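You operate a simulated robot arm through the tools that you are given. There is no shell and no other tool. Be economical: measure what you need, move in short steps, check, and stop when the job is done.

You run a simulated two-armed robot. Do the job below in one go: nothing can be reset, and whatever is moved stays where it is left.

TASK
Wipe up the spill on the grey bench top with the wipe and put it back.

The check looks at the end state, three seconds after you hand in, the way a careful person would. Anything else that was tipped, shoved, dropped, spilled or broken makes it a failure.

THE ROBOT
Two 7-joint arms with two-finger parallel grippers on one trunk, on a base that drives. Base frame: it is fixed to the floor where the robot stands at the start and does not move with it; the origin is under the middle of the robot, x ahead of it, y to its left, z up. Readings come in mm, rad, newtons and seconds.
The left shoulder is at the start at [60, 189, 1203], the right one opposite. Payload 3.43 kg a hand.
Tool frame (each hand has its own): the origin (TCP) lies between the finger pads and is the grasp point; the fingertips stand 30 mm ahead of it; z points along the fingers, y is the line along which they close. Largest opening 94 mm; finger width 28, thickness 10; the body of the gripper, 50 by 96 mm, starts 55 mm behind the TCP.
Orientation is that of the tool frame in the base frame, as a unit quaternion [x, y, z, w]. With the fingers straight down and closing along the base's y, the tool's x points along the base's -x, its y along +y and its z along -z.

THE INTERFACE
- The arms move only by the tool arm_command. It takes "left_steps", "right_steps" or both (then of equal length, played together; a hand with none holds still); each is a list of rows, each an object of numbers (a shift or turn left out is 0, a gripper value left out holds the last): "hand": the gripper command, from -1 (shut) to 1 (fully open), values between in proportion; "tx", "ty", "tz": the shift along the tool's x, y, z in units of 20 mm (1.0 is 20 mm); "wx", "wy", "wz": the turn, a rotation vector about the tool's x, y, z in units of 4 degrees (1.0 is 4 degrees). In form: [{"hand": .., "tx": .., "ty": .., "tz": .., "wx": .., "wy": .., "wz": ..}, ...]. A call has 1 to 8 rows; each row shifts and turns the commanded pose from where the row before left it, along the tool's axes as they then stand. A call with a number of a shift or a turn outside -1 to 1 is refused whole. A row lasts 0.2 s, in which the tool goes at most 50 mm and 0.15 rad; a call with a longer step from one row to the next is refused whole, and so is a gripper value outside its range. Where a pose cannot be reached the arm comes as near as it can. A force on the tool above 40 N (or 10 N above the force at the start of the call, whichever is more), or a blocked arm, ends the call early, and 0.2 s more pass. The fingers move at their own pace (about 153 mm/s each) and stop on an object; they squeeze with about 34 N. The grip force told is the motor's: it shows also when the fingers shut on nothing. Time passes only in rows, and 0.2 s behind the last, so rows that do not move let the fingers close. The reply holds the time, the measured pose of the TCP, the force on the tool along the base axes, the opening and the grip force, in the units named above and with some noise, with the torque about the TCP (base axes, N m) and any sound that the robot's microphone picked up, and new pictures: "pictures" is both (left out), scene, wrist or none (wrist: the cameras of the hands that moved).
- Cameras (640 x 400 px; columns grow to the right, rows downward): "scene" is now at [9.8, 13.2, 1742.3]; the picture's right is [0.15, -0.99, 0.00], its down [-0.88, -0.13, -0.46] and it looks along [0.45, 0.07, -0.89] (base axes); focal length 260 px, centre (320, 200). "left" rides on the left gripper at [76, -14, -102] in its tool frame; the picture's right is [0.18, 0.98, 0.00], its down [-0.75, 0.14, -0.64] and it looks along [-0.63, 0.12, 0.77] (tool axes); focal length 243 px, centre (320, 200). "right" rides on the right gripper at [76, 14, -102] in its tool frame; the picture's right is [-0.18, 0.98, 0.00], its down [-0.75, -0.14, -0.64] and it looks along [-0.63, -0.12, 0.77] (tool axes); focal length 243 px, centre (320, 200). There is no depth. A picture from a camera that has moved, and an enlarged one, comes with that camera's place and axes in the base frame and with its lens. The place of the scene camera against the robot may be out by one fixed shift of up to 12 mm in any direction.
- slide_trunk(by): slides the trunk up (or, below 0, down) by that many mm; the arms and the scene camera ride with it, the base frame stays. It gives what a move gives, with no picture.
- roll_base(legs): drives the robot by 1 to 6 legs, each [ahead, left, turn to the left] in mm, mm and rad, along the robot's own axes; the way and the turn of a leg run together, so that a leg with both is an arc; at most 1500 mm and 3.142 rad a leg. The arms and the cameras ride along, it lands a little off, and it stops where it bumps. It gives what a move gives, and a new picture of the scene camera.
- pan_tilt(pan, tilt): turns the head with the scene camera to pan (to the left, within 1.501 rad either way) and tilt (down, from -0.506 to 1.204), counted from straight ahead of the robot. It gives what a move gives, and a new picture of the scene camera.
- zoom(camera, box): a new picture of the part [left, top, right, bottom] of that camera's present view, enlarged. No time passes.
- finish_job(): hands the job in; it is judged then, once.

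Work in short steps. Places have to be worked out from the pictures, the camera data and where the tool is seen: move nearer, look again, correct. Check each grasp and each placing, and mend what went wrong. You have 120 turns and 260 pictures in all, those below and enlarged ones among them. Open the grippers and draw the arms clear of the work before you hand the job in, unless the task says otherwise; then end with one line.

The tools are called as a command line: name --argument value ..., lists and objects as JSON in quotes. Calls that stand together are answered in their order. arm_command: Moves the arms, as the interface text tells. Its arguments: {"type":"object","properties":{"left_steps":{"type":"array","items":{"type":"object","properties":{"hand":{"type":"number"},"tx":{"type":"number"},"ty":{"type":"number"},"tz":{"type":"number"},"wx":{"type":"number"},"wy":{"type":"number"},"wz":{"type":"number"}}}},"right_steps":{"type":"array","items":{"type":"object","properties":{"hand":{"type":"number"},"tx":{"type":"number"},"ty":{"type":"number"},"tz":{"type":"number"},"wx":{"type":"number"},"wy":{"type":"number"},"wz":{"type":"number"}}}},"pictures":{"type":"string","enum":["both","scene","wrist","none"]}},"required":[]} The other tools are called the same way: slide_trunk (by) slides the trunk up or down; roll_base (legs) drives the base; pan_tilt (pan, tilt) turns the head that bears the scene camera; zoom (camera, box) takes an enlarged picture of a part of a camera's view; finish_job () hands the job in.

At the start:

```text
time: 0.0
left_ee_pos: [364.0, 386.2, 1072.8]
left_tool_rot: [0.0, 1.0, -0.001, -0.001]
left_wrist_force: [-0.3, -0.4, -0.2]
left_torque: [0.02, 0.0, 0.0]
left_gripper_width: 94.4
left_grip_force: 0.0
right_ee_pos: [345.3, -41.6, 1054.6]
right_tool_rot: [0.0, 1.0, 0.0, 0.0]
right_wrist_force: [-0.4, -0.7, -0.2]
right_torque: [-0.02, 0.05, 0.0]
right_gripper_width: 94.0
right_grip_force: 0.1
trunk travel left (down, up): [-875.0, 115.0]
robot x, y, heading: [1.6, -0.3, -0.0]
head pan, tilt: [0.147, 1.094]
```

scene: 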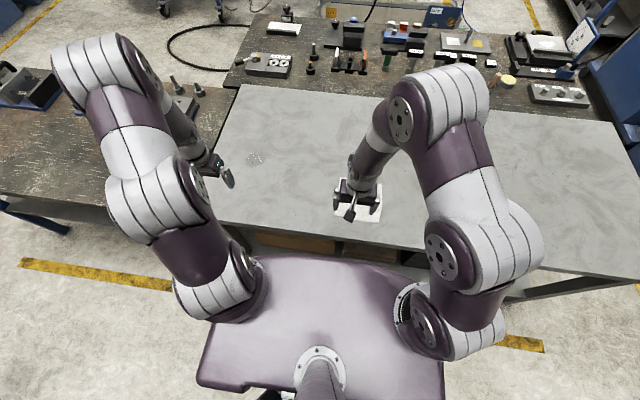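
right: 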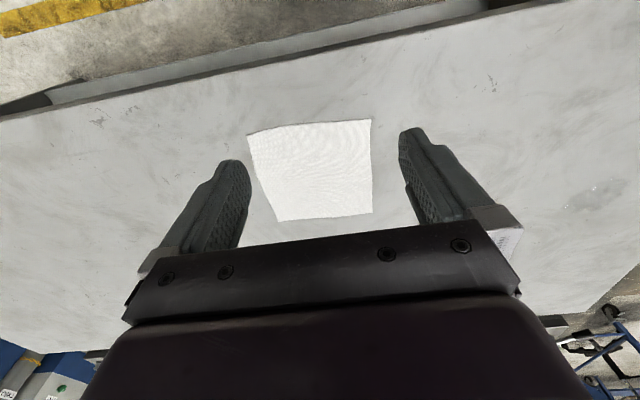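
left: 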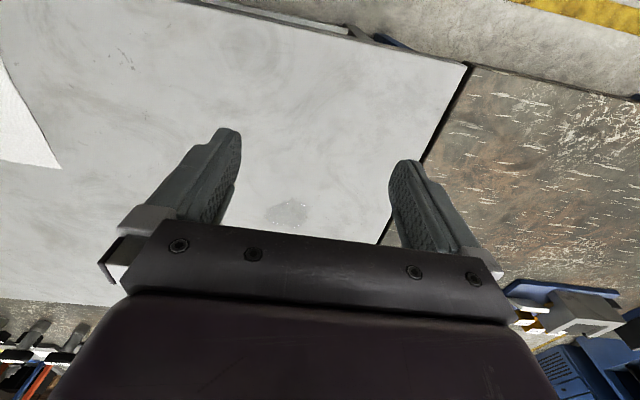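

I place the wipe at about (508, -77) and the spill near (642, 418). I'll enlarge both before moving.

zoom --camera "right" --box '[220, 90, 420, 240]'

zoom --camera "scene" --box '[200, 110, 400, 230]'

zoom --camera "left" --box '[220, 170, 400, 260]'

```text
2.67 times, centred on (320, 165) of right
camera zoom: at [271.8, -26.7, 1158.5], right [0.18, 0.98, 0.0], down [0.75, -0.14, 0.64], along [0.63, -0.12, -0.77], focal length 647 px, centre (320, 293)
```

zoom: 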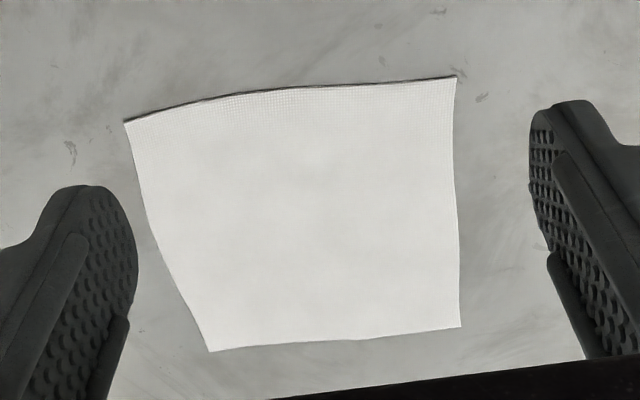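

```text
3.20 times, centred on (300, 170) of scene
camera zoom: at [9.8, 13.2, 1742.3], right [0.15, -0.99, 0.0], down [-0.88, -0.13, -0.46], along [0.45, 0.07, -0.89], focal length 831 px, centre (384, 296)
```

zoom: 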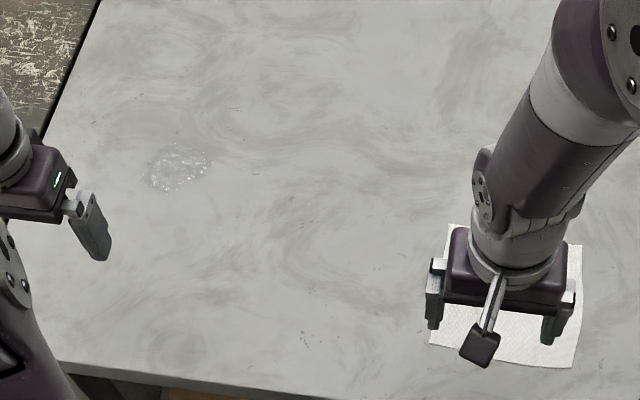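

```text
3.56 times, centred on (310, 215) of left
camera zoom: at [287.3, 372.4, 1176.6], right [-0.18, 0.98, 0.0], down [0.75, 0.14, 0.64], along [0.63, 0.12, -0.77], focal length 863 px, centre (356, 147)
```

zoom: 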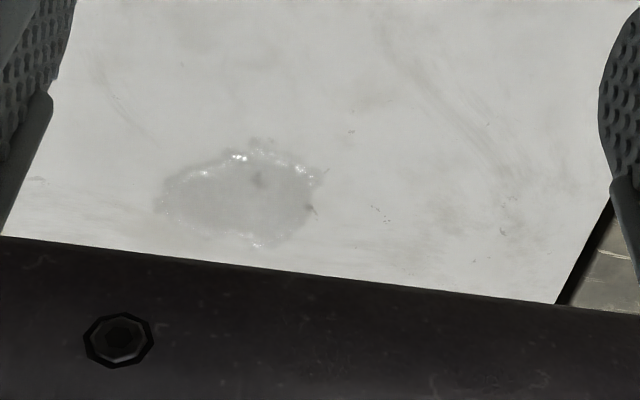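

The wipe looks like a thin sheet of about 190 mm square whose near edge is slightly raised. Next I bring both hands lower to view the wipe edge and the spill more closely.

arm_command --right_steps '[{"tx": -0.4, "tz": 0.97}, {"tx": -0.4, "tz": 0.97}, {"tx": -0.4, "tz": 0.97}, {"tx": -0.4, "tz": 0.97}, {"tx": -0.4, "tz": 0.97}, {"tx": -0.4, "tz": 0.97}, {"tx": -0.4, "tz": 0.97}, {"tx": -0.4, "tz": 0.97}]' --left_steps '[{"tx": -0.73, "tz": 0.96}, {"tx": -0.73, "tz": 0.96}, {"tx": -0.73, "tz": 0.96}, {"tx": -0.73, "tz": 0.96}, {"tx": -0.73, "tz": 0.96}, {"tx": -0.73, "tz": 0.96}, {"tx": -0.73, "tz": 0.96}, {"tx": -0.73, "tz": 0.96}]'

```text
time: 1.8
left_ee_pos: [480.2, 387.4, 922.2]
left_tool_rot: [0.0, 1.0, 0.0, 0.0]
left_wrist_force: [-0.2, 0.4, -0.3]
left_torque: [0.02, 0.06, 0.01]
left_gripper_width: 94.1
left_grip_force: 0.1
right_ee_pos: [412.2, -40.9, 898.8]
right_tool_rot: [0.0, 1.0, 0.0, 0.0]
right_wrist_force: [0.8, 0.2, -0.4]
right_torque: [0.0, 0.01, -0.01]
right_gripper_width: 94.1
right_grip_force: 0.1
trunk travel left (down, up): [-875.0, 115.0]
robot x, y, heading: [-1.8, 1.9, -0.009]
head pan, tilt: [0.147, 1.094]
camera scene: at [11.5, 13.4, 1742.4], right [0.15, -0.99, 0.0], down [-0.88, -0.13, -0.46], along [0.45, 0.07, -0.89], focal length 260 px, centre (320, 200)
camera right: at [337.1, -27.0, 1002.3], right [0.18, 0.98, 0.0], down [0.75, -0.14, 0.64], along [0.63, -0.12, -0.77], focal length 243 px, centre (320, 200)
camera left: at [403.3, 372.5, 1025.2], right [-0.18, 0.98, 0.0], down [0.75, 0.14, 0.64], along [0.63, 0.12, -0.77], focal length 243 px, centre (320, 200)
```

scene: 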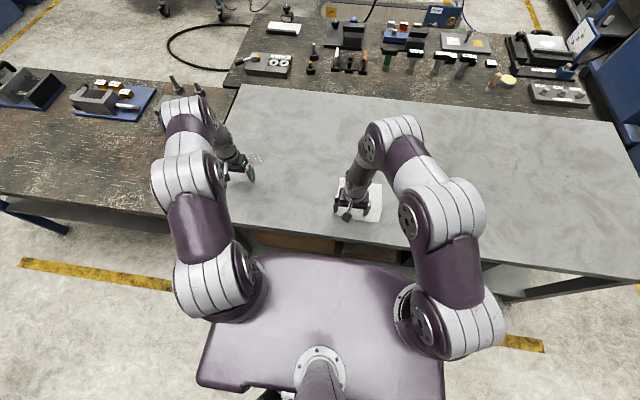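
right: 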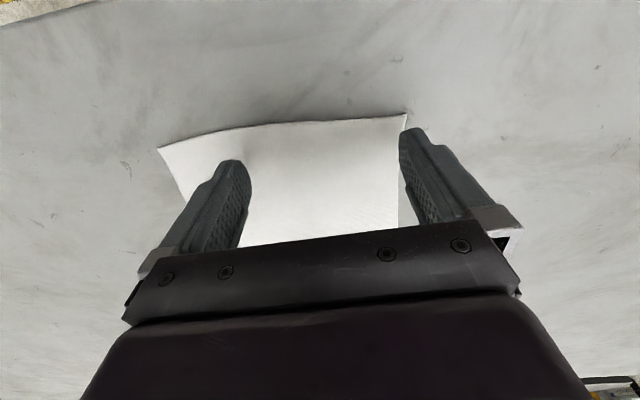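
left: 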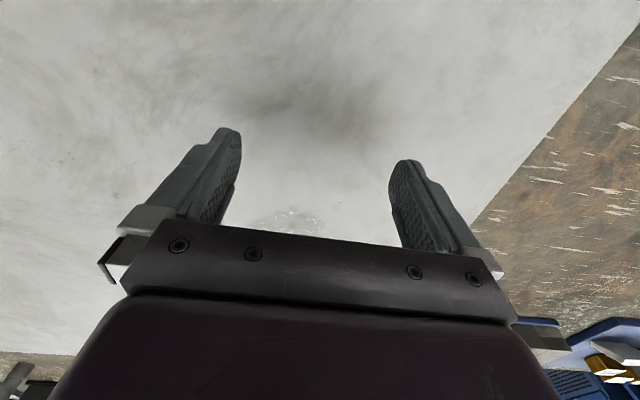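

Comparing the two heights shows the grey top at about z = 848, not 801. That puts the wipe at about x 400–567, y -155–12, and the spill centre near (600, 370), roughly 80 mm across. To reach both with the left arm I need to move slightly ahead and left, so I first check the clearance in front of the base.

pan_tilt --pan 0.0 --tilt 1.2

zoom --camera "scene" --box '[180, 180, 480, 367]'

```text
time: 2.5
left_ee_pos: [478.3, 388.2, 923.5]
left_tool_rot: [-0.001, 1.0, 0.0, 0.001]
left_wrist_force: [-0.4, 0.7, 0.3]
left_torque: [-0.03, -0.01, -0.01]
left_gripper_width: 94.0
left_grip_force: 0.0
right_ee_pos: [410.4, -41.3, 900.8]
right_tool_rot: [0.0, 1.0, 0.0, 0.0]
right_wrist_force: [-0.2, 0.5, -0.8]
right_torque: [-0.01, 0.01, -0.01]
right_gripper_width: 94.2
right_grip_force: 0.1
trunk travel left (down, up): [-875.0, 115.0]
robot x, y, heading: [-1.5, -3.4, 0.002]
head pan, tilt: [0.0, 1.201]
camera scene: at [2.8, 3.9, 1736.0], right [0.0, -1.0, 0.0], down [-0.93, 0.0, -0.36], along [0.36, 0.0, -0.93], focal length 260 px, centre (320, 200)
```

scene: 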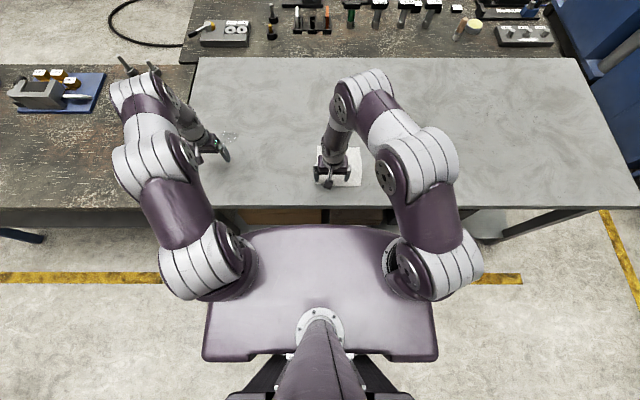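

```text
2.13 times, centred on (330, 274) of scene
camera zoom: at [2.8, 3.9, 1736.0], right [0.0, -1.0, 0.0], down [-0.93, 0.0, -0.36], along [0.36, 0.0, -0.93], focal length 554 px, centre (299, 43)
```

zoom: 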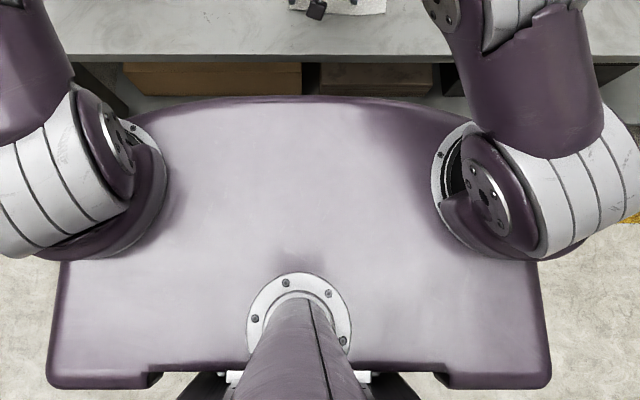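

The base has room to move sideways. I retract the right hand up and to its own side and lift the left a little, before driving left and lowering the trunk for reach.

arm_command --right_steps '[{"tz": -0.9, "ty": -0.95}, {"tz": -0.9, "ty": -0.95}, {"tz": -0.9, "ty": -0.95}, {"tz": -0.9, "ty": -0.95}, {"tz": -0.9, "ty": -0.95}, {"tz": -0.9, "ty": -0.95}, {"tz": -0.9, "ty": -0.95}, {"tz": -0.9, "ty": -0.95}]' --left_steps '[{"tz": -0.7}, {"tz": -0.7}, {"tz": -0.7}, {"tz": -0.7}, {"tz": -0.7}, {"tz": -0.7}, {"tz": -0.7}, {"tz": -0.7}]' --pictures "none"

roll_base --legs '[[0, 60, 0]]'

slide_trunk --by -80

```text
time: 4.3
left_ee_pos: [480.8, 386.8, 1033.5]
left_tool_rot: [0.0, 1.0, 0.0, 0.001]
left_wrist_force: [-0.8, 0.2, -0.8]
left_torque: [0.02, -0.04, -0.01]
left_gripper_width: 94.0
left_grip_force: 0.1
right_ee_pos: [410.4, -193.1, 1046.4]
right_tool_rot: [0.0, 1.0, 0.0, 0.0]
right_wrist_force: [-0.3, -0.5, -0.2]
right_torque: [-0.01, 0.01, -0.01]
right_gripper_width: 94.0
right_grip_force: 0.1
trunk travel left (down, up): [-875.0, 115.0]
robot x, y, heading: [-0.2, 2.1, 0.0]
head pan, tilt: [0.0, 1.201]
```

```text
time: 5.3
left_ee_pos: [481.4, 443.6, 1035.3]
left_tool_rot: [0.001, 1.0, 0.002, 0.0]
left_wrist_force: [-0.7, -0.3, 0.0]
left_torque: [0.02, -0.02, -0.01]
left_gripper_width: 93.8
left_grip_force: 0.0
right_ee_pos: [410.2, -136.4, 1045.2]
right_tool_rot: [0.001, 1.0, 0.002, 0.001]
right_wrist_force: [0.0, 0.6, -0.4]
right_torque: [0.02, -0.01, -0.01]
right_gripper_width: 94.2
right_grip_force: 0.0
trunk travel left (down, up): [-875.0, 115.0]
robot x, y, heading: [0.8, 59.9, -0.0]
head pan, tilt: [0.0, 1.201]
camera scene: at [2.8, 58.1, 1736.0], right [0.0, -1.0, 0.0], down [-0.93, 0.0, -0.36], along [0.36, 0.0, -0.93], focal length 260 px, centre (320, 200)
```

scene: 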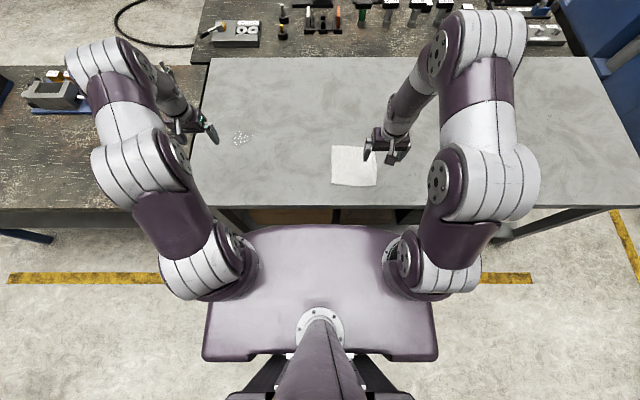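

```text
time: 6.4
left_ee_pos: [481.4, 448.2, 954.3]
left_tool_rot: [0.001, 1.0, 0.0, 0.001]
left_wrist_force: [-0.2, -0.6, -0.3]
left_torque: [-0.01, 0.0, 0.01]
left_gripper_width: 94.0
left_grip_force: 0.1
right_ee_pos: [410.8, -133.0, 965.6]
right_tool_rot: [0.0, 1.0, 0.0, 0.0]
right_wrist_force: [0.9, -0.8, -0.2]
right_torque: [0.0, 0.02, -0.01]
right_gripper_width: 94.3
right_grip_force: 0.1
trunk travel left (down, up): [-795.0, 195.0]
robot x, y, heading: [-2.4, 60.3, -0.004]
head pan, tilt: [0.0, 1.201]
```

Both are now clearly visible: wipe centre about (488, -73), spill about (605, 370), which confirms the earlier estimates. I clear the right arm further while moving the left hand toward the wipe.

arm_command --right_steps '[{"tz": -0.5, "ty": -1}, {"tz": -0.5, "ty": -1}, {"tz": -0.5, "ty": -1}, {"tz": -0.5, "ty": -1}, {"tz": -0.5, "ty": -1}, {"tz": -0.5, "ty": -1}, {"tz": -0.5, "ty": -1}, {"tz": -0.5, "ty": -1}]' --left_steps '[{"ty": -1}, {"ty": -1}, {"ty": -1}, {"ty": -1}, {"ty": -1}, {"ty": -1}, {"ty": -1}, {"ty": -1}]' --pictures "none"

arm_command --right_steps '[{"ty": -1}, {"ty": -1}, {"ty": -1}, {}, {}, {}, {}, {}]' --left_steps '[{"ty": -1}, {"ty": -1}, {"ty": -1}, {"ty": -1}, {"ty": -1}, {"ty": -1}, {"ty": -1}, {"ty": -1}]'

```text
time: 8.2
left_ee_pos: [481.1, 287.6, 953.6]
left_tool_rot: [0.001, 1.0, 0.001, 0.0]
left_wrist_force: [0.3, -0.1, 0.0]
left_torque: [0.0, 0.0, 0.02]
left_gripper_width: 93.9
left_grip_force: 0.3
right_ee_pos: [409.4, -296.3, 1043.3]
right_tool_rot: [0.0, 1.0, 0.001, 0.0]
right_wrist_force: [0.1, -0.2, 1.0]
right_torque: [-0.01, 0.0, -0.03]
right_gripper_width: 93.7
right_grip_force: 0.1
trunk travel left (down, up): [-795.0, 195.0]
robot x, y, heading: [2.8, 60.1, -0.001]
head pan, tilt: [0.0, 1.201]
```

```text
time: 10.0
left_ee_pos: [481.7, 127.7, 953.9]
left_tool_rot: [0.001, 1.0, 0.0, 0.0]
left_wrist_force: [1.0, -0.4, -0.7]
left_torque: [0.02, 0.01, 0.0]
left_gripper_width: 94.0
left_grip_force: 0.1
right_ee_pos: [410.0, -352.9, 1043.2]
right_tool_rot: [0.001, 1.0, 0.0, 0.0]
right_wrist_force: [1.2, 0.3, -0.1]
right_torque: [0.0, 0.0, -0.03]
right_gripper_width: 94.0
right_grip_force: 0.0
trunk travel left (down, up): [-795.0, 195.0]
robot x, y, heading: [0.7, 58.6, 0.001]
head pan, tilt: [0.0, 1.201]
camera scene: at [3.0, 62.9, 1656.0], right [0.0, -1.0, 0.0], down [-0.93, 0.0, -0.36], along [0.36, 0.0, -0.93], focal length 260 px, centre (320, 200)
camera right: at [333.7, -339.1, 1147.0], right [0.19, 0.98, 0.0], down [0.75, -0.14, 0.64], along [0.63, -0.12, -0.77], focal length 243 px, centre (320, 200)
camera left: at [404.8, 111.6, 1057.2], right [-0.18, 0.98, 0.0], down [0.75, 0.14, 0.64], along [0.63, 0.12, -0.77], focal length 243 px, centre (320, 200)
```

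scene: 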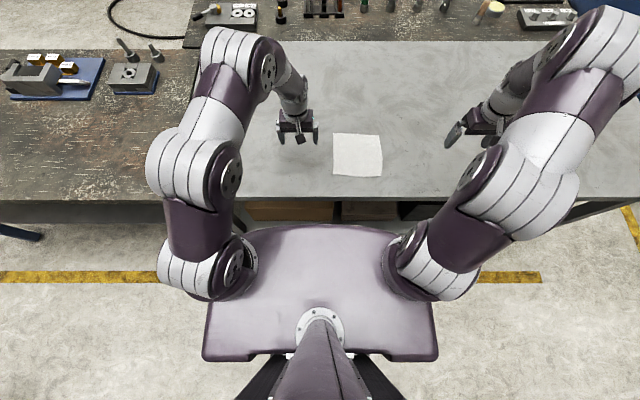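
right: 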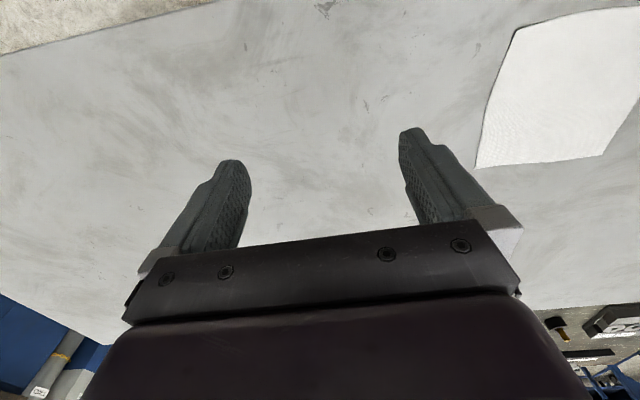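
left: 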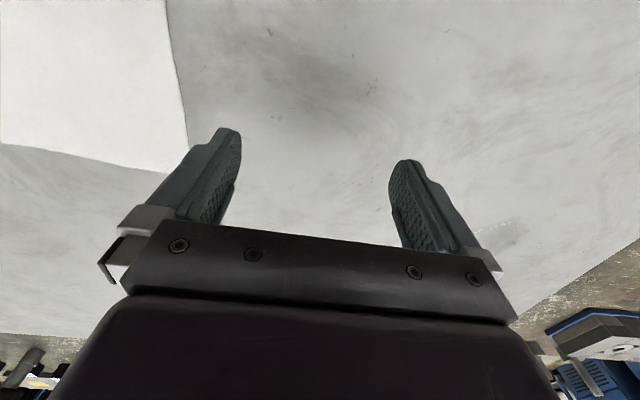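

Next I move the left hand above the wipe centre with the fingers about 60 mm apart and lower it to roughly 20 mm clearance.

arm_command --left_steps '[{"ty": -1, "hand": 0.28}, {"ty": -1}, {"ty": -1}, {"ty": -1}, {"ty": -1}, {"ty": -1}, {"ty": -1}, {"ty": -1}]' --pictures "none"

arm_command --left_steps '[{"ty": -1, "tx": -0.3}, {"ty": -0.4, "tz": 0.7}, {"tz": 0.8}, {"tz": 0.8}, {"tz": 0.5}]'

```text
time: 11.8
left_ee_pos: [480.3, -34.6, 953.5]
left_tool_rot: [0.001, 1.0, 0.0, 0.0]
left_wrist_force: [-0.4, -0.2, -0.2]
left_torque: [0.0, -0.01, 0.02]
left_gripper_width: 60.0
left_grip_force: 0.0
right_ee_pos: [409.0, -352.1, 1044.8]
right_tool_rot: [0.001, 1.0, 0.0, 0.0]
right_wrist_force: [-1.0, 0.4, -0.3]
right_torque: [0.01, 0.02, 0.0]
right_gripper_width: 93.9
right_grip_force: 0.0
trunk travel left (down, up): [-795.0, 195.0]
robot x, y, heading: [-5.3, 60.1, -0.005]
head pan, tilt: [0.0, 1.201]
```

```text
time: 13.0
left_ee_pos: [485.9, -62.2, 897.2]
left_tool_rot: [0.001, 1.0, 0.0, 0.0]
left_wrist_force: [-0.1, -0.1, 0.5]
left_torque: [0.0, 0.0, 0.02]
left_gripper_width: 60.2
left_grip_force: 0.0
right_ee_pos: [408.4, -351.8, 1045.5]
right_tool_rot: [0.002, 1.0, 0.0, 0.001]
right_wrist_force: [0.4, -0.3, -0.7]
right_torque: [0.01, 0.03, -0.03]
right_gripper_width: 93.8
right_grip_force: 0.1
trunk travel left (down, up): [-795.0, 195.0]
robot x, y, heading: [-1.7, 57.3, -0.002]
head pan, tilt: [0.0, 1.201]
camera scene: at [3.0, 63.9, 1656.0], right [0.0, -1.0, 0.0], down [-0.93, 0.0, -0.36], along [0.36, 0.0, -0.93], focal length 260 px, centre (320, 200)
camera left: at [408.6, -76.2, 999.9], right [-0.18, 0.98, 0.0], down [0.75, 0.14, 0.64], along [0.63, 0.12, -0.77], focal length 243 px, centre (320, 200)
```

scene: 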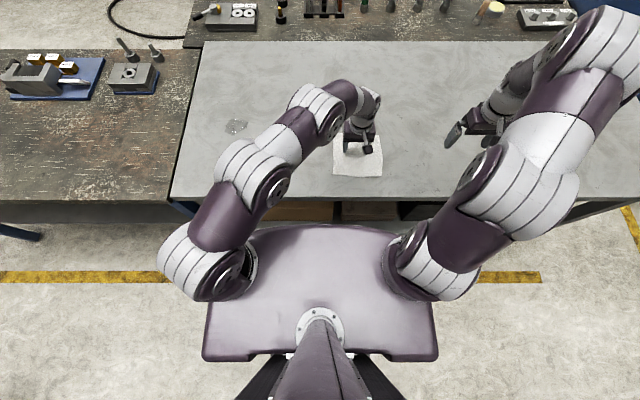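
left: 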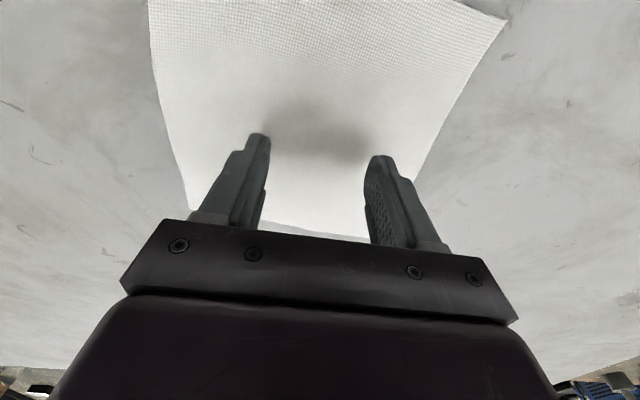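

The fingers sit centrally over the wipe. I lower gently in small steps until there is contact.

arm_command --left_steps '[{"tz": 0.3}, {"tz": 0.25}, {"tz": 0.2}]' --pictures "none"

arm_command --left_steps '[{"tz": 0.1}, {"tz": 0.1}]' --pictures "wrist"

```text
time: 13.8
left_ee_pos: [487.7, -62.2, 882.1]
left_tool_rot: [0.001, 1.0, 0.0, 0.001]
left_wrist_force: [-0.2, -0.3, -0.2]
left_torque: [0.02, -0.01, 0.02]
left_gripper_width: 60.0
left_grip_force: 0.1
right_ee_pos: [409.3, -352.5, 1045.0]
right_tool_rot: [0.001, 1.0, 0.0, 0.0]
right_wrist_force: [-0.4, -0.7, -0.5]
right_torque: [0.04, 0.02, 0.01]
right_gripper_width: 94.0
right_grip_force: 0.1
trunk travel left (down, up): [-795.0, 195.0]
robot x, y, heading: [-2.9, 61.4, -0.002]
head pan, tilt: [0.0, 1.201]
```

```text
time: 14.4
left_ee_pos: [487.4, -60.7, 880.8]
left_tool_rot: [0.002, 1.0, -0.001, 0.003]
left_wrist_force: [-0.8, 1.7, 18.5]
left_torque: [0.47, 0.12, 0.01]
left_gripper_width: 60.1
left_grip_force: 0.0
right_ee_pos: [408.2, -351.1, 1045.1]
right_tool_rot: [0.001, 1.0, 0.0, 0.001]
right_wrist_force: [-0.6, 0.8, 0.0]
right_torque: [-0.05, 0.0, 0.02]
right_gripper_width: 94.1
right_grip_force: 0.1
trunk travel left (down, up): [-795.0, 195.0]
robot x, y, heading: [0.8, 60.7, -0.002]
head pan, tilt: [0.0, 1.201]
camera left: at [410.3, -76.3, 983.8], right [-0.18, 0.98, 0.0], down [0.75, 0.14, 0.65], along [0.63, 0.12, -0.76], focal length 243 px, centre (320, 200)
```

left: 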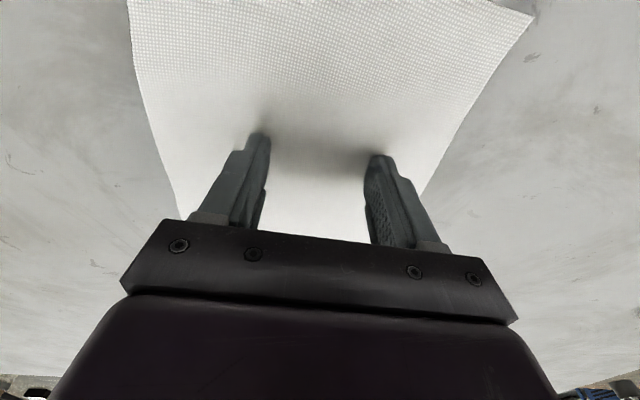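

Contact at TCP z = 881 with about 18 N confirms the bench height. I try a short test slide of 40 mm in +y to see whether the wipe follows.

arm_command --left_steps '[{"ty": 0.5}, {"ty": 0.5}, {"ty": 0.5}, {"ty": 0.5}]'

```text
time: 15.4
left_ee_pos: [485.7, -22.1, 881.6]
left_tool_rot: [0.001, 1.0, 0.0, 0.003]
left_wrist_force: [0.5, -6.5, 33.9]
left_torque: [0.32, 0.14, 0.0]
left_gripper_width: 58.9
left_grip_force: 0.1
right_ee_pos: [406.3, -352.6, 1046.2]
right_tool_rot: [0.001, 1.0, -0.001, 0.0]
right_wrist_force: [-0.7, 0.6, 0.6]
right_torque: [0.01, 0.0, 0.02]
right_gripper_width: 93.8
right_grip_force: 0.0
trunk travel left (down, up): [-795.0, 195.0]
robot x, y, heading: [0.1, 58.8, -0.004]
head pan, tilt: [0.0, 1.201]
camera scene: at [-1.5, 63.5, 1656.1], right [0.0, -1.0, 0.0], down [-0.93, 0.0, -0.36], along [0.36, 0.0, -0.93], focal length 260 px, centre (320, 200)
camera left: at [408.2, -37.2, 983.7], right [-0.18, 0.98, 0.0], down [0.75, 0.14, 0.65], along [0.63, 0.12, -0.76], focal length 243 px, centre (320, 200)
```

scene: 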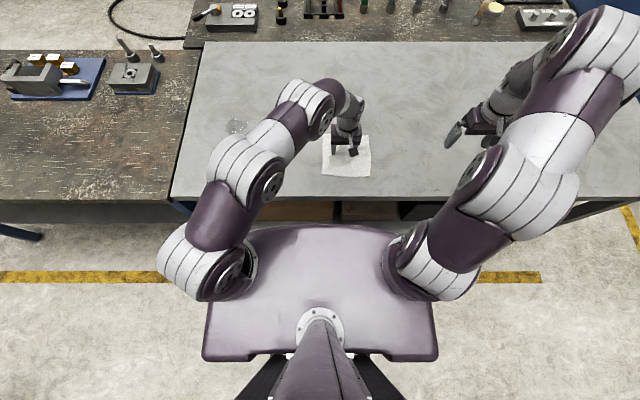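
left: 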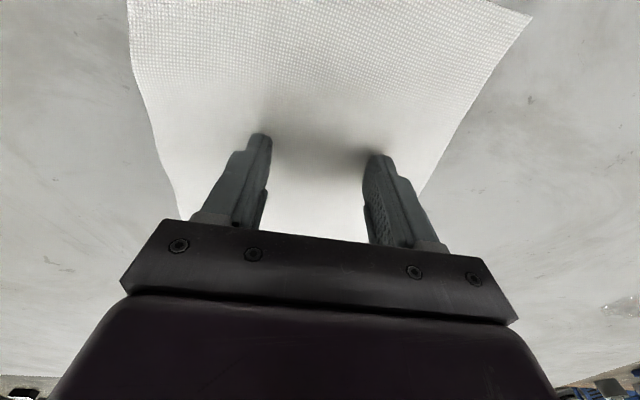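

The wipe follows the fingers cleanly. I ease the pressure slightly and continue sliding toward the spill.

arm_command --left_steps '[{"tz": -0.05}, {"ty": 0.7, "tx": -0.15}, {"ty": 0.8, "tx": -0.2}, {"ty": 0.8, "tx": -0.2}, {"ty": 0.8, "tx": -0.2}, {"ty": 0.8, "tx": -0.2}, {"ty": 0.7, "tx": -0.2}]' --pictures "wrist"

```text
time: 17.0
left_ee_pos: [508.8, 69.7, 881.1]
left_tool_rot: [0.001, 1.0, -0.001, 0.001]
left_wrist_force: [-1.2, -3.5, 23.0]
left_torque: [-0.06, 0.14, 0.06]
left_gripper_width: 59.9
left_grip_force: 0.1
right_ee_pos: [406.6, -353.5, 1046.7]
right_tool_rot: [0.001, 1.0, 0.0, 0.001]
right_wrist_force: [-0.5, 0.1, -0.1]
right_torque: [0.01, -0.01, 0.03]
right_gripper_width: 94.0
right_grip_force: 0.1
trunk travel left (down, up): [-795.0, 195.0]
robot x, y, heading: [4.3, 62.8, 0.002]
head pan, tilt: [0.0, 1.201]
camera left: at [431.8, 55.2, 983.9], right [-0.18, 0.98, 0.0], down [0.75, 0.14, 0.64], along [0.63, 0.12, -0.77], focal length 243 px, centre (320, 200)
```

left: 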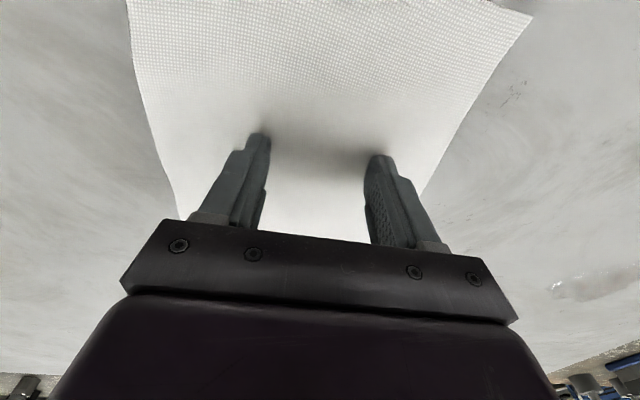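

It still tracks, with 23 N. I continue the slide.

arm_command --left_steps '[{"ty": 0.8, "tx": -0.24}, {"ty": 0.8, "tx": -0.24}, {"ty": 0.8, "tx": -0.24}, {"ty": 0.8, "tx": -0.24}, {"ty": 0.8, "tx": -0.24}, {"ty": 0.8, "tx": -0.24}, {"ty": 0.8, "tx": -0.24}, {"ty": 0.8, "tx": -0.24}]' --pictures "both"

```text
time: 18.8
left_ee_pos: [546.5, 199.2, 881.3]
left_tool_rot: [0.001, 1.0, 0.0, 0.001]
left_wrist_force: [-1.6, -2.7, 22.4]
left_torque: [-0.31, 0.11, 0.0]
left_gripper_width: 60.3
left_grip_force: 0.1
right_ee_pos: [406.3, -353.4, 1045.3]
right_tool_rot: [0.001, 1.0, 0.001, 0.001]
right_wrist_force: [-0.1, 0.9, 0.5]
right_torque: [0.01, -0.02, -0.03]
right_gripper_width: 94.2
right_grip_force: 0.0
trunk travel left (down, up): [-795.0, 195.0]
robot x, y, heading: [-0.5, 60.0, 0.002]
head pan, tilt: [0.0, 1.201]
camera scene: at [-0.5, 62.8, 1655.9], right [0.0, -1.0, 0.0], down [-0.93, 0.0, -0.36], along [0.36, 0.0, -0.93], focal length 260 px, centre (320, 200)
camera left: at [468.9, 184.1, 983.9], right [-0.18, 0.98, 0.0], down [0.75, 0.14, 0.64], along [0.63, 0.12, -0.77], focal length 243 px, centre (320, 200)
```

scene: 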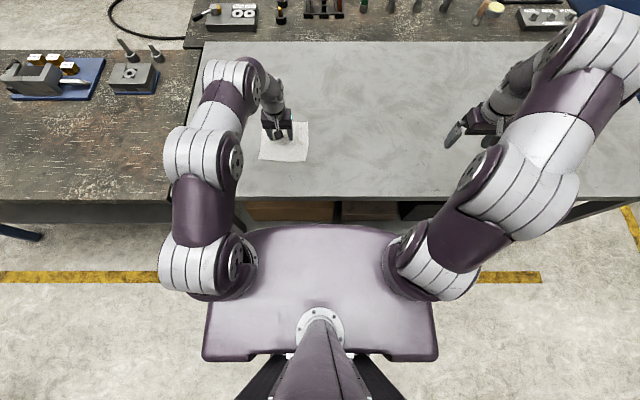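
left: 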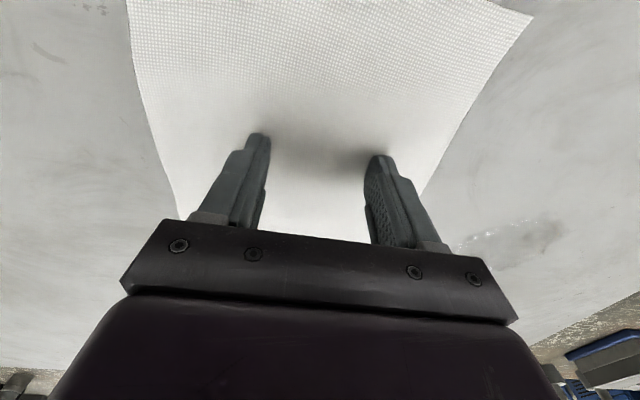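

The spill ahead reads (595, 369), as expected. I keep sliding onto it.

arm_command --left_steps '[{"ty": 0.8, "tx": -0.24}, {"ty": 0.8, "tx": -0.24}, {"ty": 0.8, "tx": -0.24}, {"ty": 0.8, "tx": -0.24}, {"ty": 0.8, "tx": -0.24}, {"ty": 0.8, "tx": -0.24}, {"ty": 0.8, "tx": -0.24}, {"ty": 0.8, "tx": -0.24}]' --pictures "wrist"

arm_command --left_steps '[{"ty": 0.8, "tx": -0.2}, {"ty": 0.8, "tx": -0.2}, {"ty": 0.8, "tx": -0.2}, {"ty": 0.8}, {"ty": 0.6}]' --pictures "both"

```text
time: 20.6
left_ee_pos: [586.6, 325.9, 882.2]
left_tool_rot: [0.0, 1.0, 0.0, 0.0]
left_wrist_force: [-1.9, -2.6, 11.6]
left_torque: [-0.12, 0.05, 0.03]
left_gripper_width: 60.0
left_grip_force: 0.1
right_ee_pos: [407.7, -352.5, 1044.4]
right_tool_rot: [0.001, 1.0, -0.001, 0.001]
right_wrist_force: [0.1, -0.1, 0.2]
right_torque: [0.01, 0.03, 0.0]
right_gripper_width: 93.9
right_grip_force: 0.0
trunk travel left (down, up): [-795.0, 195.0]
robot x, y, heading: [-2.8, 60.4, 0.003]
head pan, tilt: [0.0, 1.201]
camera left: at [509.8, 311.0, 984.1], right [-0.18, 0.98, 0.0], down [0.75, 0.14, 0.64], along [0.63, 0.12, -0.77], focal length 243 px, centre (320, 200)
```

left: 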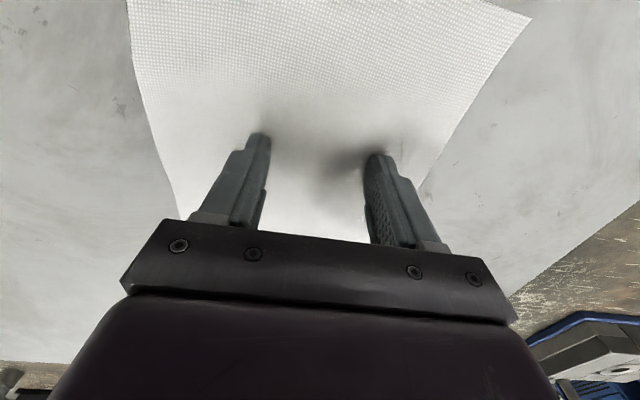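

```text
time: 21.8
left_ee_pos: [597.1, 403.4, 881.4]
left_tool_rot: [0.0, 1.0, 0.001, 0.0]
left_wrist_force: [1.1, -4.4, 14.2]
left_torque: [-0.35, 0.05, 0.02]
left_gripper_width: 60.5
left_grip_force: 0.4
right_ee_pos: [407.4, -353.3, 1045.0]
right_tool_rot: [0.001, 1.0, 0.001, 0.001]
right_wrist_force: [-0.2, -0.7, -0.2]
right_torque: [0.0, 0.02, 0.01]
right_gripper_width: 94.3
right_grip_force: 0.0
trunk travel left (down, up): [-795.0, 195.0]
robot x, y, heading: [0.7, 63.4, -0.003]
head pan, tilt: [0.0, 1.201]
camera scene: at [0.8, 61.9, 1656.1], right [0.0, -1.0, 0.0], down [-0.93, 0.0, -0.36], along [0.36, 0.0, -0.93], focal length 260 px, centre (320, 200)
camera left: at [520.3, 387.8, 983.9], right [-0.18, 0.98, 0.0], down [0.75, 0.14, 0.64], along [0.63, 0.12, -0.77], focal length 243 px, centre (320, 200)
```

scene: 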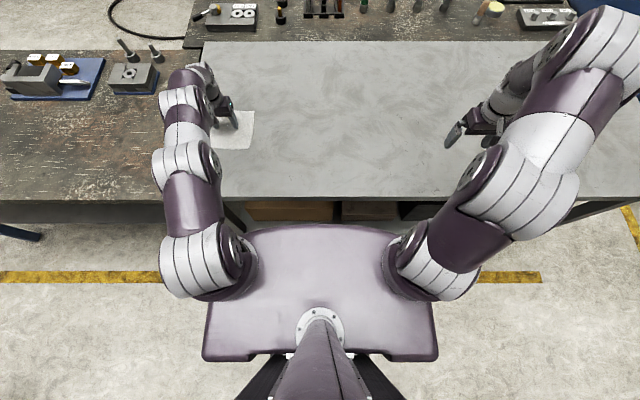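
left: 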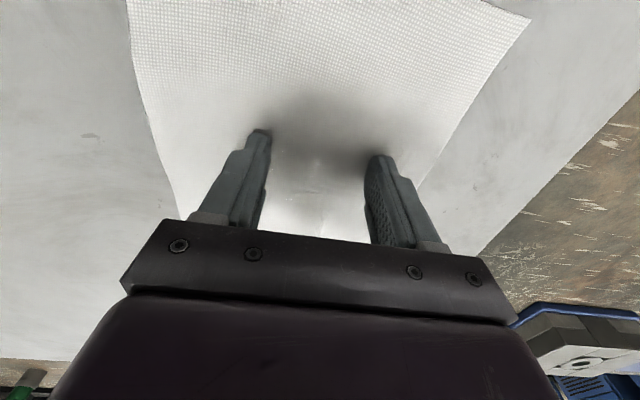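

The wipe covers the spill. I press a little more and rub back and forth across it.

arm_command --left_steps '[{"tz": 0.05}, {"ty": -0.8}, {"ty": -0.8}, {"ty": -0.8}, {"ty": -0.8, "tx": 0.4}, {"ty": -0.6, "tx": 0.4}, {"ty": 0.8, "tx": 0.2}, {"ty": 0.8}]' --pictures "none"

arm_command --left_steps '[{"ty": 0.8}, {"ty": 0.8}, {"ty": 0.6, "tx": -0.6}, {"tx": -0.8}, {"ty": -0.8, "tx": -0.6}, {"ty": -0.8}, {"ty": -0.8}, {"ty": -0.8}]' --pictures "both"

```text
time: 23.8
left_ee_pos: [582.1, 358.2, 881.3]
left_tool_rot: [0.001, 1.0, -0.001, 0.003]
left_wrist_force: [-5.8, -0.1, 19.3]
left_torque: [-0.15, 0.3, -0.03]
left_gripper_width: 59.7
left_grip_force: 0.0
right_ee_pos: [407.1, -352.4, 1044.8]
right_tool_rot: [0.001, 1.0, 0.0, 0.001]
right_wrist_force: [1.1, 0.2, -0.4]
right_torque: [-0.01, 0.05, 0.02]
right_gripper_width: 93.9
right_grip_force: 0.0
trunk travel left (down, up): [-795.0, 195.0]
robot x, y, heading: [-4.0, 61.0, 0.002]
head pan, tilt: [0.0, 1.201]
stopped in row 8 (left hand): the force on the tool passed its limit (the readings are from after the stop); the commanded pose is now the measured one
```

```text
time: 25.6
left_ee_pos: [602.8, 344.2, 881.2]
left_tool_rot: [0.001, 1.0, -0.001, 0.001]
left_wrist_force: [0.4, 6.8, 26.5]
left_torque: [0.22, 0.12, -0.02]
left_gripper_width: 60.1
left_grip_force: 0.0
left hand out of reach, approached as far as the arm can: row 4, 5
right_ee_pos: [407.0, -353.3, 1046.5]
right_tool_rot: [0.001, 1.0, 0.0, 0.001]
right_wrist_force: [-0.2, 0.0, 0.0]
right_torque: [0.0, 0.0, 0.01]
right_gripper_width: 93.9
right_grip_force: 0.1
trunk travel left (down, up): [-795.0, 195.0]
robot x, y, heading: [2.1, 63.1, 0.0]
head pan, tilt: [0.0, 1.201]
camera scene: at [-1.1, 62.5, 1656.0], right [0.0, -1.0, 0.0], down [-0.93, 0.0, -0.36], along [0.36, 0.0, -0.93], focal length 260 px, centre (320, 200)
camera left: at [525.8, 329.2, 983.8], right [-0.18, 0.98, 0.0], down [0.75, 0.14, 0.64], along [0.63, 0.12, -0.76], focal length 243 px, centre (320, 200)
```

scene: 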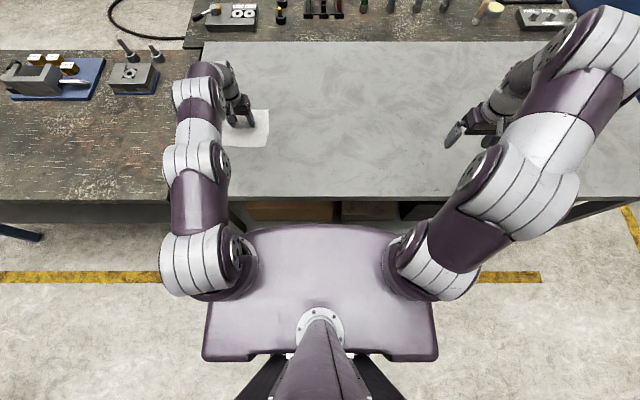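
left: 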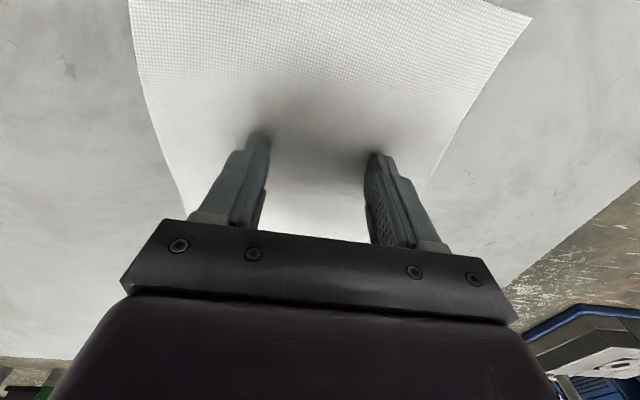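

Reach ends around x = 605. I slide the wipe back off the area to see whether the spill is gone.

arm_command --left_steps '[{"tz": -0.03, "ty": -0.6}, {"ty": -0.8, "tx": 0.1}, {"ty": -0.8, "tx": 0.2}, {"ty": -0.8, "tx": 0.2}, {"ty": -0.8, "tx": 0.2}, {"ty": -0.8, "tx": 0.2}, {"ty": -0.8, "tx": 0.2}, {"ty": -0.8, "tx": 0.2}]' --pictures "both"

zoom --camera "scene" --box '[180, 80, 340, 180]'

```text
time: 27.4
left_ee_pos: [577.8, 221.1, 881.4]
left_tool_rot: [0.001, 1.0, -0.001, 0.001]
left_wrist_force: [2.3, 8.2, 26.6]
left_torque: [0.59, 0.02, -0.05]
left_gripper_width: 61.2
left_grip_force: 0.8
right_ee_pos: [406.7, -354.0, 1045.2]
right_tool_rot: [0.0, 1.0, 0.0, 0.002]
right_wrist_force: [-0.8, 0.1, 0.5]
right_torque: [-0.01, -0.03, 0.02]
right_gripper_width: 94.1
right_grip_force: 0.0
trunk travel left (down, up): [-795.0, 195.0]
robot x, y, heading: [-0.9, 60.6, -0.002]
head pan, tilt: [0.0, 1.201]
camera scene: at [-0.8, 63.3, 1656.0], right [0.0, -1.0, 0.0], down [-0.93, 0.0, -0.36], along [0.36, 0.0, -0.93], focal length 260 px, centre (320, 200)
camera left: at [500.3, 206.1, 983.8], right [-0.18, 0.98, 0.0], down [0.75, 0.14, 0.64], along [0.63, 0.12, -0.77], focal length 243 px, centre (320, 200)
```

scene: 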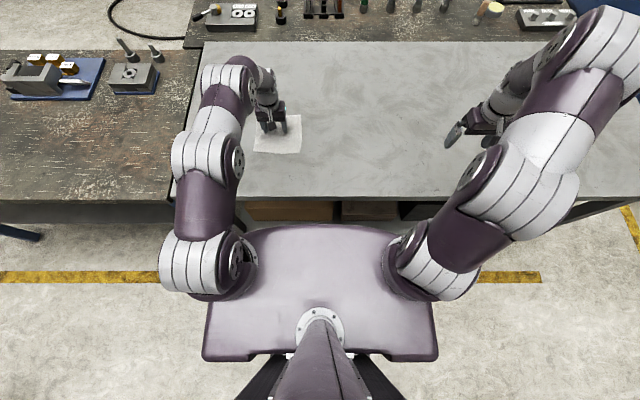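
left: 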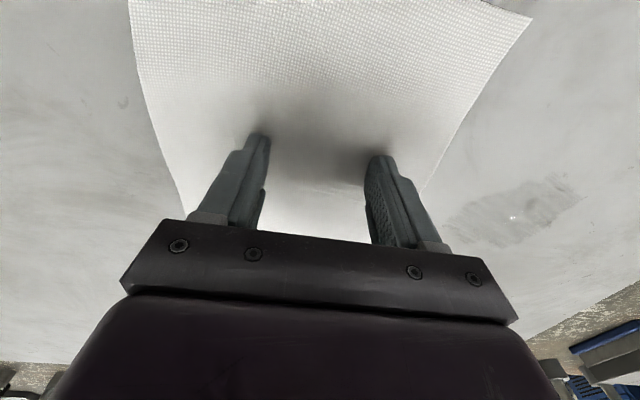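

```text
4.00 times, centred on (260, 130) of scene
camera zoom: at [-0.8, 63.3, 1656.0], right [0.0, -1.0, 0.0], down [-0.93, 0.0, -0.36], along [0.36, 0.0, -0.93], focal length 1039 px, centre (560, 480)
```

zoom: 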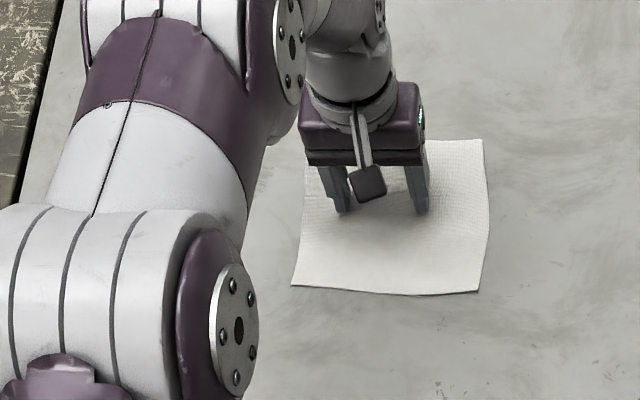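

zoom --camera "left" --box '[420, 150, 620, 275]'

```text
3.20 times, centred on (520, 212) of left
camera zoom: at [500.3, 206.1, 983.8], right [-0.18, 0.98, 0.0], down [0.75, 0.14, 0.64], along [0.63, 0.12, -0.77], focal length 776 px, centre (-320, 160)
```

zoom: 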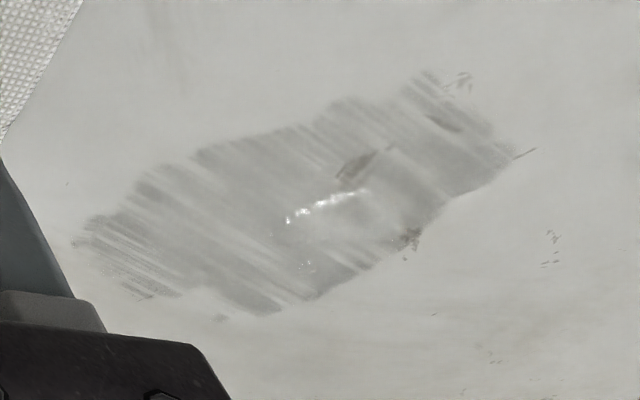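

The spill has thinned to a streaky film (x 560–631, y 329–405) but is not gone. I make more rubbing strokes over it, at slightly different x.

arm_command --left_steps '[{"ty": 0.9}, {"ty": 1}, {"ty": 1}, {"ty": 1}, {"ty": 1}, {"ty": 1}, {"ty": 1}, {"ty": 1}]' --pictures "none"

arm_command --left_steps '[{"ty": 1}, {"ty": 1}, {"ty": 0.5, "tx": -0.3}, {"ty": -0.5, "tx": -0.3}, {"ty": -1}, {"ty": -1}, {"ty": -1}, {"ty": -1}]' --pictures "none"

arm_command --left_steps '[{"ty": -1}, {"ty": 1}, {"ty": 1}, {"ty": 1}, {"ty": 1}, {"ty": 1}, {"ty": -1}, {"ty": -1}]' --pictures "wrist"

```text
time: 29.2
left_ee_pos: [575.3, 379.4, 880.8]
left_tool_rot: [0.001, 1.0, 0.0, 0.001]
left_wrist_force: [0.2, -5.3, 15.0]
left_torque: [-0.2, 0.05, 0.01]
left_gripper_width: 60.0
left_grip_force: 0.1
right_ee_pos: [406.5, -354.2, 1043.9]
right_tool_rot: [0.001, 1.0, 0.0, 0.001]
right_wrist_force: [-0.5, -1.0, 0.6]
right_torque: [0.0, 0.0, -0.01]
right_gripper_width: 94.0
right_grip_force: 0.0
trunk travel left (down, up): [-795.0, 195.0]
robot x, y, heading: [-1.9, 58.6, -0.006]
head pan, tilt: [0.0, 1.201]
```

```text
time: 31.0
left_ee_pos: [587.9, 339.4, 881.0]
left_tool_rot: [0.001, 1.0, 0.0, 0.001]
left_wrist_force: [-1.1, 6.0, 22.0]
left_torque: [0.19, 0.05, -0.03]
left_gripper_width: 60.1
left_grip_force: 0.3
right_ee_pos: [406.5, -353.9, 1045.5]
right_tool_rot: [0.001, 1.0, 0.001, 0.002]
right_wrist_force: [0.1, 0.2, -0.3]
right_torque: [0.0, 0.01, 0.0]
right_gripper_width: 93.8
right_grip_force: 0.1
trunk travel left (down, up): [-795.0, 195.0]
robot x, y, heading: [-0.5, 59.1, 0.0]
head pan, tilt: [0.0, 1.201]
```

```text
time: 32.8
left_ee_pos: [588.3, 380.3, 880.6]
left_tool_rot: [0.0, 1.0, 0.001, 0.004]
left_wrist_force: [-0.4, 8.4, 30.6]
left_torque: [-0.3, 0.2, -0.06]
left_gripper_width: 58.0
left_grip_force: 0.0
right_ee_pos: [405.2, -354.0, 1045.1]
right_tool_rot: [0.001, 1.0, 0.001, 0.001]
right_wrist_force: [0.1, -0.1, 0.2]
right_torque: [0.04, 0.02, 0.0]
right_gripper_width: 93.9
right_grip_force: 0.1
trunk travel left (down, up): [-795.0, 195.0]
robot x, y, heading: [-0.2, 63.0, 0.004]
head pan, tilt: [0.0, 1.201]
camera left: at [510.9, 365.2, 983.6], right [-0.18, 0.98, 0.0], down [0.75, 0.14, 0.65], along [0.64, 0.12, -0.76], focal length 243 px, centre (320, 200)
```

left: 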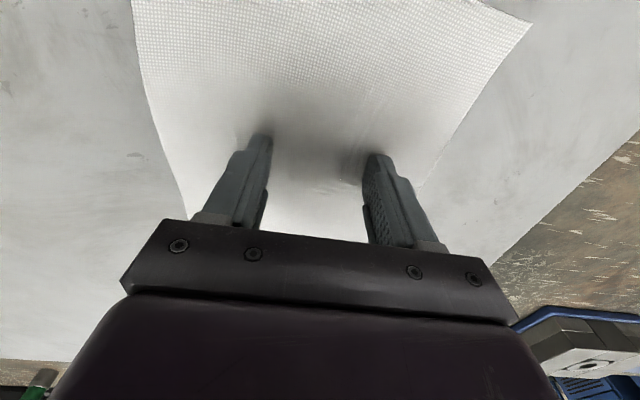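

More strokes: first a couple along x, then y, then slide off to look.

arm_command --left_steps '[{"tz": -0.02, "tx": 0.8}, {"tx": 1}, {"tx": 1}, {"tx": -1, "ty": -0.3}, {"tx": -1}, {"tx": -0.8}, {"tx": 1, "ty": -0.3}, {"tx": 1}]' --pictures "none"

arm_command --left_steps '[{"tx": -1, "ty": -0.4}, {"tx": -1, "ty": 0.6}, {"ty": 1}, {"ty": 1}, {"ty": -1}, {"ty": -1}, {"ty": -1}, {"ty": -1}]' --pictures "none"

arm_command --left_steps '[{"ty": -1}, {"ty": -1}, {"ty": -1}, {"ty": -1}, {"ty": -1}, {"ty": -0.5}]' --pictures "wrist"

```text
time: 34.6
left_ee_pos: [548.2, 365.1, 882.2]
left_tool_rot: [0.001, 1.0, -0.001, 0.001]
left_wrist_force: [1.8, -2.9, 14.0]
left_torque: [0.03, -0.06, -0.06]
left_gripper_width: 60.0
left_grip_force: 0.0
right_ee_pos: [406.7, -353.7, 1044.4]
right_tool_rot: [0.001, 1.0, 0.0, 0.001]
right_wrist_force: [-0.6, -0.2, 0.1]
right_torque: [-0.03, -0.01, -0.02]
right_gripper_width: 94.0
right_grip_force: 0.0
trunk travel left (down, up): [-795.0, 195.0]
robot x, y, heading: [0.6, 60.7, -0.002]
head pan, tilt: [0.0, 1.201]
```

```text
time: 36.4
left_ee_pos: [588.6, 331.2, 880.8]
left_tool_rot: [0.001, 1.0, 0.0, 0.0]
left_wrist_force: [-0.9, 4.8, 18.8]
left_torque: [0.09, 0.12, -0.01]
left_gripper_width: 60.2
left_grip_force: 0.1
right_ee_pos: [406.6, -354.8, 1044.8]
right_tool_rot: [0.001, 1.0, 0.0, 0.002]
right_wrist_force: [0.4, 0.1, -1.0]
right_torque: [0.03, 0.02, 0.0]
right_gripper_width: 94.0
right_grip_force: 0.1
trunk travel left (down, up): [-795.0, 195.0]
robot x, y, heading: [-0.9, 56.2, 0.002]
head pan, tilt: [0.0, 1.201]
```

```text
time: 37.8
left_ee_pos: [587.8, 220.4, 880.9]
left_tool_rot: [0.0, 1.0, -0.001, 0.0]
left_wrist_force: [0.1, 3.4, 7.8]
left_torque: [0.21, 0.01, 0.03]
left_gripper_width: 60.6
left_grip_force: 0.6
right_ee_pos: [407.8, -352.5, 1044.6]
right_tool_rot: [0.001, 1.0, 0.0, 0.0]
right_wrist_force: [0.5, 0.3, 0.2]
right_torque: [0.0, 0.0, -0.02]
right_gripper_width: 94.2
right_grip_force: 0.2
trunk travel left (down, up): [-795.0, 195.0]
robot x, y, heading: [-2.9, 61.3, 0.001]
head pan, tilt: [0.0, 1.201]
camera left: at [511.3, 204.9, 984.2], right [-0.18, 0.98, 0.0], down [0.75, 0.14, 0.64], along [0.63, 0.12, -0.77], focal length 243 px, centre (320, 200)
```

left: 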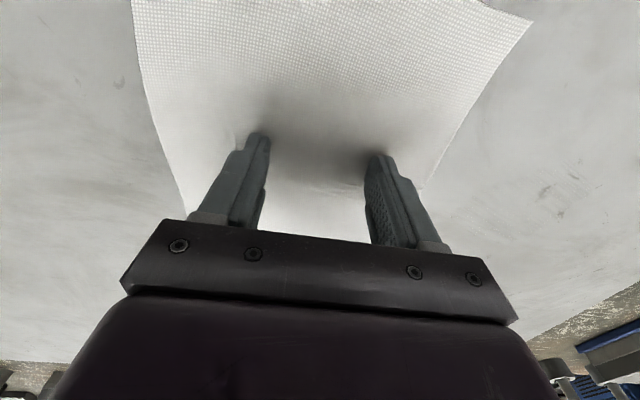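

zoom --camera "left" --box '[420, 140, 620, 265]'

```text
3.20 times, centred on (520, 202) of left
camera zoom: at [511.3, 204.9, 984.2], right [-0.18, 0.98, 0.0], down [0.75, 0.14, 0.64], along [0.63, 0.12, -0.77], focal length 776 px, centre (-320, 192)
```

zoom: 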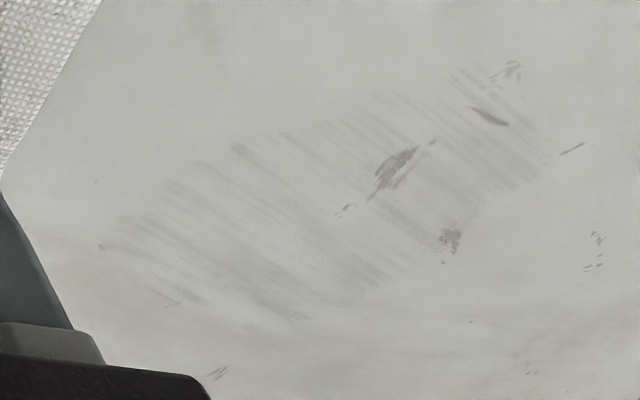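

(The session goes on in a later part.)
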